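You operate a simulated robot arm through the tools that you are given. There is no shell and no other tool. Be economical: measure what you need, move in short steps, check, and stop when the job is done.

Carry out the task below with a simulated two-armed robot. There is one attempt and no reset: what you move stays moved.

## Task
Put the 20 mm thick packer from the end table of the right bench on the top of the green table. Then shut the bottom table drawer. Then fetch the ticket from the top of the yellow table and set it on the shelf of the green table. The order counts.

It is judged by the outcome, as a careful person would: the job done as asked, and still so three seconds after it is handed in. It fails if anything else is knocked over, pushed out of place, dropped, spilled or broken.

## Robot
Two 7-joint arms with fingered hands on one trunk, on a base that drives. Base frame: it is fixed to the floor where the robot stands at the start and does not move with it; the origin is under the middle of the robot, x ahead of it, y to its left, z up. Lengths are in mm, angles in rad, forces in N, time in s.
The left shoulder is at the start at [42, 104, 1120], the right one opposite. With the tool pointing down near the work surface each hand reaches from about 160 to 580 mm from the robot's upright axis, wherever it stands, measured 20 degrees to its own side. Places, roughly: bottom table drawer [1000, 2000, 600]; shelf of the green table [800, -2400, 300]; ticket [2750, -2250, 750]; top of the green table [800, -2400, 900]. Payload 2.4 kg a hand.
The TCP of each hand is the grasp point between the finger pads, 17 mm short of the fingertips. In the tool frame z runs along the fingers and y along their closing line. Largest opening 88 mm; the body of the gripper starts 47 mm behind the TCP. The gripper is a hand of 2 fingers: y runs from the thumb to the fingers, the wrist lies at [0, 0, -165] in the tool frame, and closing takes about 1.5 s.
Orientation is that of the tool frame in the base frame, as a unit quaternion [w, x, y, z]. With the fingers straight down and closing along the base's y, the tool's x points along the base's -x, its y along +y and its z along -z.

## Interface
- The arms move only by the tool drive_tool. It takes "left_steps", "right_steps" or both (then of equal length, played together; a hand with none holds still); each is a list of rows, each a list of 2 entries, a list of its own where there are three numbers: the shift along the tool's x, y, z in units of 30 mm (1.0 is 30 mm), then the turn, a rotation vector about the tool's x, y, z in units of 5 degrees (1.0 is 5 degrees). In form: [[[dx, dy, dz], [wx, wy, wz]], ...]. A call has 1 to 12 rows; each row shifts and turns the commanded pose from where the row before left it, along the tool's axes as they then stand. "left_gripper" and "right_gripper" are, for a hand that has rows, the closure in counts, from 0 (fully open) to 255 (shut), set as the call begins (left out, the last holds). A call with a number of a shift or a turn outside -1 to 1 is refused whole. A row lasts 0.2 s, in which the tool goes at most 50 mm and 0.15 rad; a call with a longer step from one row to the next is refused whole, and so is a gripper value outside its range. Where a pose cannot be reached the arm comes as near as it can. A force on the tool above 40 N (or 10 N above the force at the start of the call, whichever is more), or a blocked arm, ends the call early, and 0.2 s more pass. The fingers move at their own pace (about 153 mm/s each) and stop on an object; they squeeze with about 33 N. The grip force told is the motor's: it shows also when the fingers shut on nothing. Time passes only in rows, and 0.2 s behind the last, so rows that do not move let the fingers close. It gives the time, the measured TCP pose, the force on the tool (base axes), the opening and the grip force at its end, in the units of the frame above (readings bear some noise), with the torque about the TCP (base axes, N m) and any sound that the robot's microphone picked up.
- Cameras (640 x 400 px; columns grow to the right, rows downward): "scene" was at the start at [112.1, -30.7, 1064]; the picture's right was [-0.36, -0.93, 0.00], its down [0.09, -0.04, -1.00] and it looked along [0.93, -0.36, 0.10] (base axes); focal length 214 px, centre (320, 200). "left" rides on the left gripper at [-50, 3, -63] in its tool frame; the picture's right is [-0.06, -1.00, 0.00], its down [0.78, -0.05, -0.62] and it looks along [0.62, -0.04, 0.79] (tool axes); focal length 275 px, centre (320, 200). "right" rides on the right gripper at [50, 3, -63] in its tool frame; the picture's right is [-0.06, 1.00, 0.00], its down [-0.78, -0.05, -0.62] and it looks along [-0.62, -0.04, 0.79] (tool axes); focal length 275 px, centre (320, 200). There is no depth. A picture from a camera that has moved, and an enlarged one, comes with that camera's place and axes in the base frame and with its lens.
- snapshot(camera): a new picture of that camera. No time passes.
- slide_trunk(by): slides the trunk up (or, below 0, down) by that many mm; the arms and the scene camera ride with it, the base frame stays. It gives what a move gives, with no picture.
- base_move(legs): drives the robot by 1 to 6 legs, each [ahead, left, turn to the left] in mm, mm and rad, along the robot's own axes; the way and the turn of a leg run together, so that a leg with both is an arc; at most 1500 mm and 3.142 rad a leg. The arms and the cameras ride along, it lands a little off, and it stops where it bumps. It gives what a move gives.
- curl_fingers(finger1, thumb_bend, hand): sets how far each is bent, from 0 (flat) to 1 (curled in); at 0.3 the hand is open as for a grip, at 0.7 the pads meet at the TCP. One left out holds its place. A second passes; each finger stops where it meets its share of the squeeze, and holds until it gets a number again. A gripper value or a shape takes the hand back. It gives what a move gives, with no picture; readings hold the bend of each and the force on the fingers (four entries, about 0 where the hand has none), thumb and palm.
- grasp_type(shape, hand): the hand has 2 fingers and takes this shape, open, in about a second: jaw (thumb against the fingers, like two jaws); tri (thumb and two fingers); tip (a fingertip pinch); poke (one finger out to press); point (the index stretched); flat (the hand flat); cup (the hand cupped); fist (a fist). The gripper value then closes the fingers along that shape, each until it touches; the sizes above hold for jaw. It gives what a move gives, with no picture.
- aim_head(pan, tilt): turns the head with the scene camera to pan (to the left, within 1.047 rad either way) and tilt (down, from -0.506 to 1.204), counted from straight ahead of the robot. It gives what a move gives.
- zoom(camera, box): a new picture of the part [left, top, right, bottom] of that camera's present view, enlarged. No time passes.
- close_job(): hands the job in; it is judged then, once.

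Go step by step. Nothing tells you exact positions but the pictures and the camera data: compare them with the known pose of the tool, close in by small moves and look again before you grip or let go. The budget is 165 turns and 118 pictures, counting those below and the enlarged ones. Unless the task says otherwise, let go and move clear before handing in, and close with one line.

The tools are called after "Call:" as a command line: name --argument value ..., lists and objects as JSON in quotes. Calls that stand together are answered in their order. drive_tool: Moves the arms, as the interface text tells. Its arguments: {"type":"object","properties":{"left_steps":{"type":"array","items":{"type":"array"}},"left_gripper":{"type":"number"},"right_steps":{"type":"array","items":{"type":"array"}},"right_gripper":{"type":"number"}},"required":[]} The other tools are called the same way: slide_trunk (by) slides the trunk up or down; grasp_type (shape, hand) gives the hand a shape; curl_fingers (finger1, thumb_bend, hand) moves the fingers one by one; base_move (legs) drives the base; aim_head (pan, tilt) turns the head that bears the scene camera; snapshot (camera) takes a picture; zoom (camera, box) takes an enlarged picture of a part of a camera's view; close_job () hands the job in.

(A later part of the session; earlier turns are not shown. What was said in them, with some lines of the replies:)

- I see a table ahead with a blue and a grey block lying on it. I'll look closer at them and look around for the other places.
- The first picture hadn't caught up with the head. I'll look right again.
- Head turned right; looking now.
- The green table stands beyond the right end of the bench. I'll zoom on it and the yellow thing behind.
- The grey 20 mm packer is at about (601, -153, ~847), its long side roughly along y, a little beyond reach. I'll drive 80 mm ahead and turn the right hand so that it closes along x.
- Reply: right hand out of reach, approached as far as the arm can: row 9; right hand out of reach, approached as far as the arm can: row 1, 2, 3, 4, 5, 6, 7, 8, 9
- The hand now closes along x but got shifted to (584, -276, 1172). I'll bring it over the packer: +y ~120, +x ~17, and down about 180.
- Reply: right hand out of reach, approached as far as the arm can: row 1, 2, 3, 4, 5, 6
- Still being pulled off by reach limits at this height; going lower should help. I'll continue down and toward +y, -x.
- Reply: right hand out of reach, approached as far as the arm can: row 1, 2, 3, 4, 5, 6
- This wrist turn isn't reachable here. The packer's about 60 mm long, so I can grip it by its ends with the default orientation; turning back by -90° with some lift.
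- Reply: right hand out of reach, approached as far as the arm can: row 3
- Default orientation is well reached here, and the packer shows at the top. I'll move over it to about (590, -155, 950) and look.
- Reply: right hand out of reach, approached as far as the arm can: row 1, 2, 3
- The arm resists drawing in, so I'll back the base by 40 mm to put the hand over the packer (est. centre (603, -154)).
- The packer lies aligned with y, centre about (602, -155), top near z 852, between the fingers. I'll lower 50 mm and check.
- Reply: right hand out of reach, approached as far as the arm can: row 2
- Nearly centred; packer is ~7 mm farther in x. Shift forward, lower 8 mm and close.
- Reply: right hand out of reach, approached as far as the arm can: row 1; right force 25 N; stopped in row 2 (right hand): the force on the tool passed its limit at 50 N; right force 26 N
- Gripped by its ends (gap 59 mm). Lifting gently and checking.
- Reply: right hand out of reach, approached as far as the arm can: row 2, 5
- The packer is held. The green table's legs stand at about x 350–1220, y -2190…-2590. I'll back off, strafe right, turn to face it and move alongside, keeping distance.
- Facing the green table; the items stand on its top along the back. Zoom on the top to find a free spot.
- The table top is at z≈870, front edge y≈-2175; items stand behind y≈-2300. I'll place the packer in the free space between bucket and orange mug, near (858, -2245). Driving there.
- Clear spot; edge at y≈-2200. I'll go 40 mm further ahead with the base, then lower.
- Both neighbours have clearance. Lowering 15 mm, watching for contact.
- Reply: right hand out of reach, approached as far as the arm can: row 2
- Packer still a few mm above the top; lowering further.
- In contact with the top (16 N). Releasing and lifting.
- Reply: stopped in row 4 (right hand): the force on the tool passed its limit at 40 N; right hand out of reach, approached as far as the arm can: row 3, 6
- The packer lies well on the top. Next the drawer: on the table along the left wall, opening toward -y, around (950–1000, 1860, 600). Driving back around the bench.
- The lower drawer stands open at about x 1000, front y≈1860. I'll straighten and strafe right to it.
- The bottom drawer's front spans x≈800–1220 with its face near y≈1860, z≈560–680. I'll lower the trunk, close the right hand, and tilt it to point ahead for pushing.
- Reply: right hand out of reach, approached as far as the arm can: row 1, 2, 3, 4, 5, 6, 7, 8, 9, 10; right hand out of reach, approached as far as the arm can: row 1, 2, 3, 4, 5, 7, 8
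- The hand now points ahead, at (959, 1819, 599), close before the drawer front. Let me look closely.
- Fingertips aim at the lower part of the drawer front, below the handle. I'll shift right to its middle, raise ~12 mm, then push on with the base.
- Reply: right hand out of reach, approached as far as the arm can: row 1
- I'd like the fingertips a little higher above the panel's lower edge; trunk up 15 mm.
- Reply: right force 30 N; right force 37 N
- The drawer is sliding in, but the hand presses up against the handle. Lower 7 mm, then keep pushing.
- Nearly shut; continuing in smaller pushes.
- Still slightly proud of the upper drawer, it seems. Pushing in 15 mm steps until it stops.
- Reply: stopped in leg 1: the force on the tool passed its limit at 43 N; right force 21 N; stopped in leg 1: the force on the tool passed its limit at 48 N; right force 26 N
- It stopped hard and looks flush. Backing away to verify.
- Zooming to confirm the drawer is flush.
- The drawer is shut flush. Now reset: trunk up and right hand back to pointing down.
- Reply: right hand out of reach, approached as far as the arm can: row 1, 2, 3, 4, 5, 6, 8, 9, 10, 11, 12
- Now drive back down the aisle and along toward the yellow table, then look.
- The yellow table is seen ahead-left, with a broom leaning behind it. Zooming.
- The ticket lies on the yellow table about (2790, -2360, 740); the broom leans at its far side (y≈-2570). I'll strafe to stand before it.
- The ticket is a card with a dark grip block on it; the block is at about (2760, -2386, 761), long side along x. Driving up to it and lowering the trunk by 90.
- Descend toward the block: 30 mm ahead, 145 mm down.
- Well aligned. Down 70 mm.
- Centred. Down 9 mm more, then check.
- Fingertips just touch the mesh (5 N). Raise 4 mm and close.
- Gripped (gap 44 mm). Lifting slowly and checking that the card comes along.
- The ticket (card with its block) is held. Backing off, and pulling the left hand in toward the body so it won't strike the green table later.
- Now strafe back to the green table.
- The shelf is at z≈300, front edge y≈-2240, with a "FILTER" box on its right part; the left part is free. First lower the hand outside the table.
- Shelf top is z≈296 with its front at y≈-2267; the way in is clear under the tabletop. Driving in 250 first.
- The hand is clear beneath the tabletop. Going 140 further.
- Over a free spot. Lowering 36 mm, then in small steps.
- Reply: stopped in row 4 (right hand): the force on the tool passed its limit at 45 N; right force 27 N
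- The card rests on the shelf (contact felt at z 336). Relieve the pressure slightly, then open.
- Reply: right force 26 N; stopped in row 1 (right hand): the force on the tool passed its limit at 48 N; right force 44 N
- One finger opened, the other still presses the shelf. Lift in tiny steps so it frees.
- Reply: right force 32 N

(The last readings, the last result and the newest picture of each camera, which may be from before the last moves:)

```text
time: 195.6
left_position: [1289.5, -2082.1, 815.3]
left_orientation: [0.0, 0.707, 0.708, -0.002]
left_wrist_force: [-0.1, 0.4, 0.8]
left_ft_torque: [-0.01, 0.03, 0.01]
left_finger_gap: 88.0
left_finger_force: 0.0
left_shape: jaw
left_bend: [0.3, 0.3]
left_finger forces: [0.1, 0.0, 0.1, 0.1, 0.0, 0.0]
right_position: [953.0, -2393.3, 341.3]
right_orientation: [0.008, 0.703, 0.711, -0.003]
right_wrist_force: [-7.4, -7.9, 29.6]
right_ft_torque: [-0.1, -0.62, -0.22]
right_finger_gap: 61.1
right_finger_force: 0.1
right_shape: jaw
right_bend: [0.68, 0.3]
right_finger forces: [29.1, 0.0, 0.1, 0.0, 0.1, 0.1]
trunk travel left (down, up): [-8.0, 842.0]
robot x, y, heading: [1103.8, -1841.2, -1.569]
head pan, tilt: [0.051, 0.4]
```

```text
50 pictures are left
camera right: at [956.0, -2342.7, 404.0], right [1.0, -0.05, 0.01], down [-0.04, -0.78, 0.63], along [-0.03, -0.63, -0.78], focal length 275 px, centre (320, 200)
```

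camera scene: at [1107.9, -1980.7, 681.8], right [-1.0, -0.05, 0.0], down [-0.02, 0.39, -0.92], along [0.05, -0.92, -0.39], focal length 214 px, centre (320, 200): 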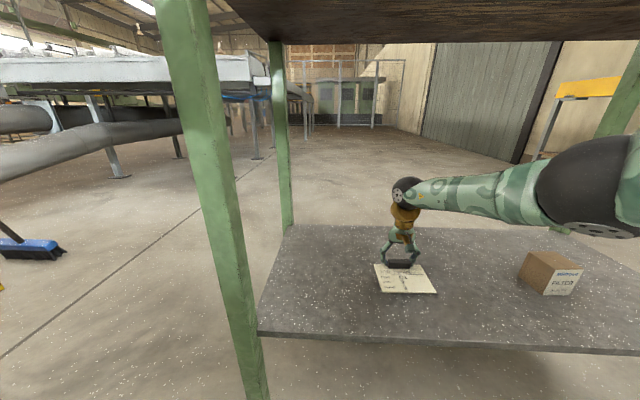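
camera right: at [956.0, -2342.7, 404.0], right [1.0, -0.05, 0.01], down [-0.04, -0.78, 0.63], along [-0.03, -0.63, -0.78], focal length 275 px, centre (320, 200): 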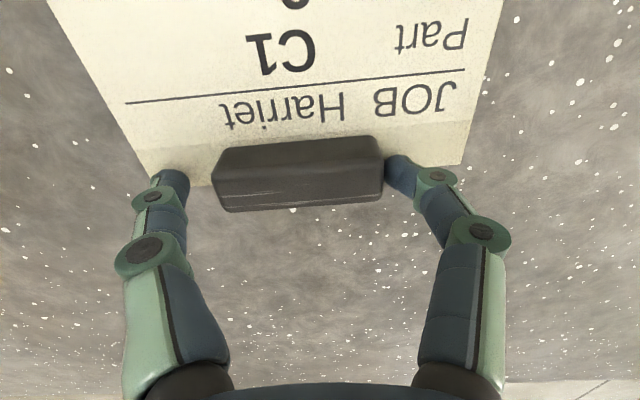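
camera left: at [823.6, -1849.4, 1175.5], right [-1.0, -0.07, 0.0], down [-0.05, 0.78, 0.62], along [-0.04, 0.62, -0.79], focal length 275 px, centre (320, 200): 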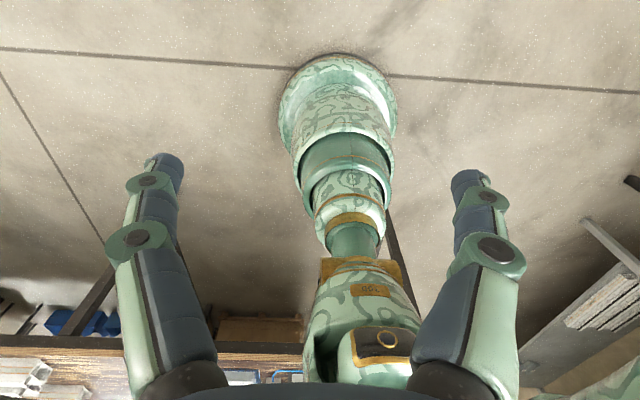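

Call:
drive_tool --right_steps '[[[0, 0, -0.1], [0, 0, 0]], [[0, 0, -0.1], [0, 0, 0]], [[0, 0, 0], [0, 0, 0]], [[0, 0, -0.1], [0, 0, 0]], [[0, 0, 0], [0, 0, 0]], [[0, 0, 0], [0, 0, 0]]]'

Call:
snapshot --camera "right"

```text
time: 197.0
left_position: [1289.8, -2083.2, 814.9]
left_orientation: [0.0, 0.707, 0.708, -0.001]
left_wrist_force: [0.2, 0.4, 0.0]
left_ft_torque: [-0.01, 0.0, 0.0]
left_finger_gap: 87.9
left_finger_force: 0.0
left_shape: jaw
left_bend: [0.3, 0.3]
left_finger forces: [0.0, 0.0, 0.0, 0.1, 0.0, 0.1]
right_position: [953.0, -2392.7, 350.1]
right_orientation: [0.007, 0.703, 0.711, -0.001]
right_wrist_force: [0.3, 0.5, 0.0]
right_ft_torque: [0.02, -0.04, 0.01]
right_finger_gap: 87.9
right_finger_force: 0.1
right_shape: jaw
right_bend: [0.3, 0.3]
right_finger forces: [0.1, 0.0, 0.0, 0.1, 0.0, 0.0]
trunk travel left (down, up): [-8.0, 842.0]
robot x, y, heading: [1102.7, -1844.3, -1.563]
head pan, tilt: [0.051, 0.4]
```

```text
49 pictures are left
camera right: at [955.3, -2342.6, 411.9], right [1.0, -0.05, 0.01], down [-0.04, -0.78, 0.63], along [-0.03, -0.63, -0.78], focal length 275 px, centre (320, 200)
```

right: 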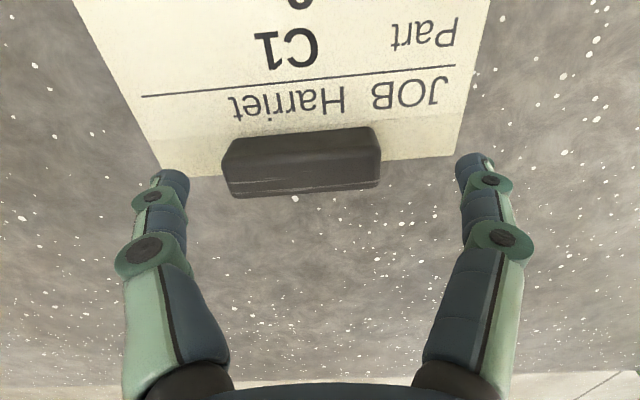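

Released; the ticket lies on the shelf. Lifting clear and backing out.

Call:
drive_tool --right_steps '[[[0, 0, -0.5], [0, 0, 0]], [[0, 0, -0.8], [0, 0, 0]], [[0, 0, -0.8], [0, 0, 0]], [[0, 0, -0.6], [0, 0, 0]], [[0, 0, 0], [0, 0, 0]]]'

Call:
base_move --legs '[[-450, 0, 0]]'

Call:
snapshot --camera "scene"

```text
time: 198.2
left_position: [1289.7, -2083.6, 813.1]
left_orientation: [0.0, 0.706, 0.708, -0.001]
left_wrist_force: [0.1, 0.0, 0.2]
left_ft_torque: [0.01, 0.0, -0.06]
left_finger_gap: 88.0
left_finger_force: 0.0
left_shape: jaw
left_bend: [0.3, 0.3]
left_finger forces: [0.0, 0.0, 0.0, 0.1, 0.0, 0.1]
right_position: [952.3, -2392.7, 431.6]
right_orientation: [0.006, 0.703, 0.711, -0.002]
right_wrist_force: [-0.3, 0.3, -0.3]
right_ft_torque: [-0.02, 0.01, 0.0]
right_finger_gap: 87.7
right_finger_force: 0.1
right_shape: jaw
right_bend: [0.3, 0.3]
right_finger forces: [0.0, 0.1, 0.0, 0.0, 0.0, 0.0]
trunk travel left (down, up): [-8.0, 842.0]
robot x, y, heading: [1102.8, -1841.1, -1.562]
head pan, tilt: [0.051, 0.4]
```

```text
time: 200.9
left_position: [1288.3, -1636.8, 814.1]
left_orientation: [0.0, 0.706, 0.708, -0.002]
left_wrist_force: [-0.5, -0.2, 0.3]
left_ft_torque: [0.01, 0.05, 0.03]
left_finger_gap: 88.2
left_finger_force: 0.0
left_shape: jaw
left_bend: [0.3, 0.3]
left_finger forces: [0.0, 0.0, 0.0, 0.0, 0.0, 0.0]
right_position: [951.4, -1946.2, 431.4]
right_orientation: [0.006, 0.703, 0.711, -0.001]
right_wrist_force: [-0.5, -0.2, 0.2]
right_ft_torque: [-0.01, -0.01, -0.01]
right_finger_gap: 88.2
right_finger_force: 0.0
right_shape: jaw
right_bend: [0.3, 0.3]
right_finger forces: [0.0, 0.0, 0.0, 0.0, 0.0, 0.0]
trunk travel left (down, up): [-8.0, 842.0]
robot x, y, heading: [1096.5, -1392.2, -1.566]
head pan, tilt: [0.051, 0.4]
```

```text
48 pictures are left
camera scene: at [1106.3, -1533.6, 681.8], right [-1.0, -0.06, 0.0], down [-0.02, 0.39, -0.92], along [0.05, -0.92, -0.39], focal length 214 px, centre (320, 200)
```

scene: 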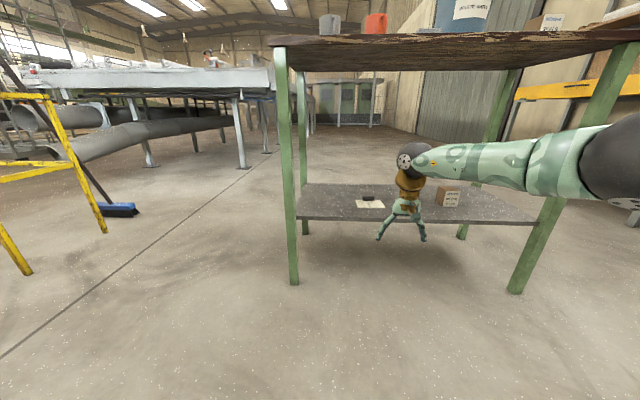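

The ticket lies on the shelf beside the FILTER box. I'll raise the trunk for a last look at the top.

Call:
slide_trunk --by 400

Call:
snapshot --camera "scene"

```text
time: 204.7
left_position: [1287.2, -1636.3, 1214.8]
left_orientation: [0.0, 0.705, 0.709, -0.001]
left_wrist_force: [0.4, 0.7, 0.5]
left_ft_torque: [-0.01, -0.02, -0.01]
left_finger_gap: 87.8
left_finger_force: 0.1
left_shape: jaw
left_bend: [0.3, 0.3]
left_finger forces: [0.0, 0.0, 0.0, 0.0, 0.0, 0.0]
right_position: [951.7, -1952.5, 879.8]
right_orientation: [0.04, 0.701, 0.711, -0.035]
right_wrist_force: [-1.1, 0.0, 0.1]
right_ft_torque: [0.02, -0.04, 0.0]
right_finger_gap: 88.2
right_finger_force: 0.0
right_shape: jaw
right_bend: [0.3, 0.3]
right_finger forces: [0.0, 0.1, 0.1, 0.1, 0.0, 0.0]
trunk travel left (down, up): [-408.0, 442.0]
robot x, y, heading: [1100.5, -1396.9, -1.561]
head pan, tilt: [0.051, 0.4]
```

```text
47 pictures are left
camera scene: at [1106.2, -1515.7, 1076.6], right [-1.0, -0.06, 0.0], down [-0.02, 0.39, -0.92], along [0.05, -0.92, -0.39], focal length 214 px, centre (320, 200)
```

scene: 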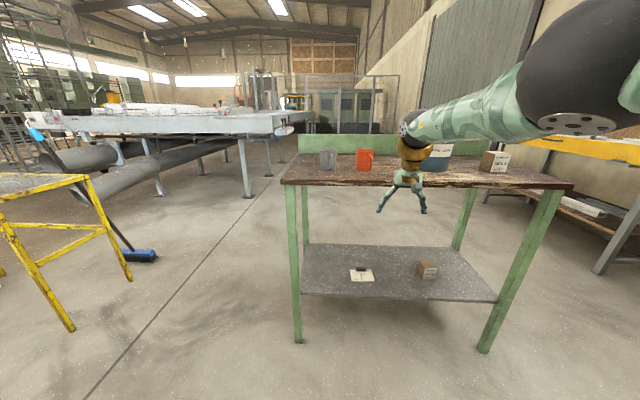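

Call:
base_move --legs '[[0, 250, 0]]'

Call:
zoom --camera "scene" --box '[300, 120, 560, 290]'

```text
time: 206.5
left_position: [1536.8, -1634.3, 1214.5]
left_orientation: [0.0, 0.705, 0.709, -0.001]
left_wrist_force: [-0.4, 0.4, -0.7]
left_ft_torque: [0.0, -0.04, 0.01]
left_finger_gap: 87.7
left_finger_force: 0.1
left_shape: jaw
left_bend: [0.3, 0.3]
left_finger forces: [0.0, 0.0, 0.1, 0.0, 0.0, 0.0]
right_position: [1201.3, -1951.4, 881.8]
right_orientation: [0.039, 0.701, 0.711, -0.035]
right_wrist_force: [-0.1, -0.4, -0.4]
right_ft_torque: [0.01, 0.01, -0.01]
right_finger_gap: 87.8
right_finger_force: 0.0
right_shape: jaw
right_bend: [0.3, 0.3]
right_finger forces: [0.0, 0.0, 0.0, 0.0, 0.0, 0.0]
trunk travel left (down, up): [-408.0, 442.0]
robot x, y, heading: [1346.9, -1389.6, -1.566]
head pan, tilt: [0.051, 0.4]
```

```text
2.35 times, centred on (430, 205) of scene
camera zoom: at [1356.1, -1514.2, 1076.6], right [-1.0, -0.06, 0.0], down [-0.02, 0.39, -0.92], along [0.05, -0.92, -0.39], focal length 505 px, centre (61, 188)
```

zoom: 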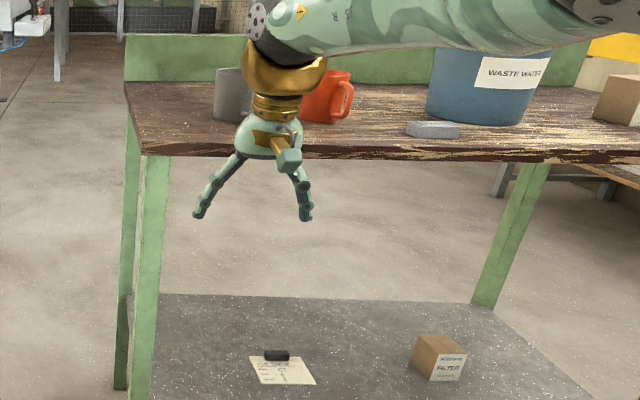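

The packer is on the top and the ticket is on the shelf, and nothing nearby was disturbed. Handing in.

Call:
close_job

```text
The job is handed in.
```

All three jobs are done in the order asked: the 20 mm packer is on top of the green table, the bottom drawer is shut flush, and the ticket is on the green table's shelf.
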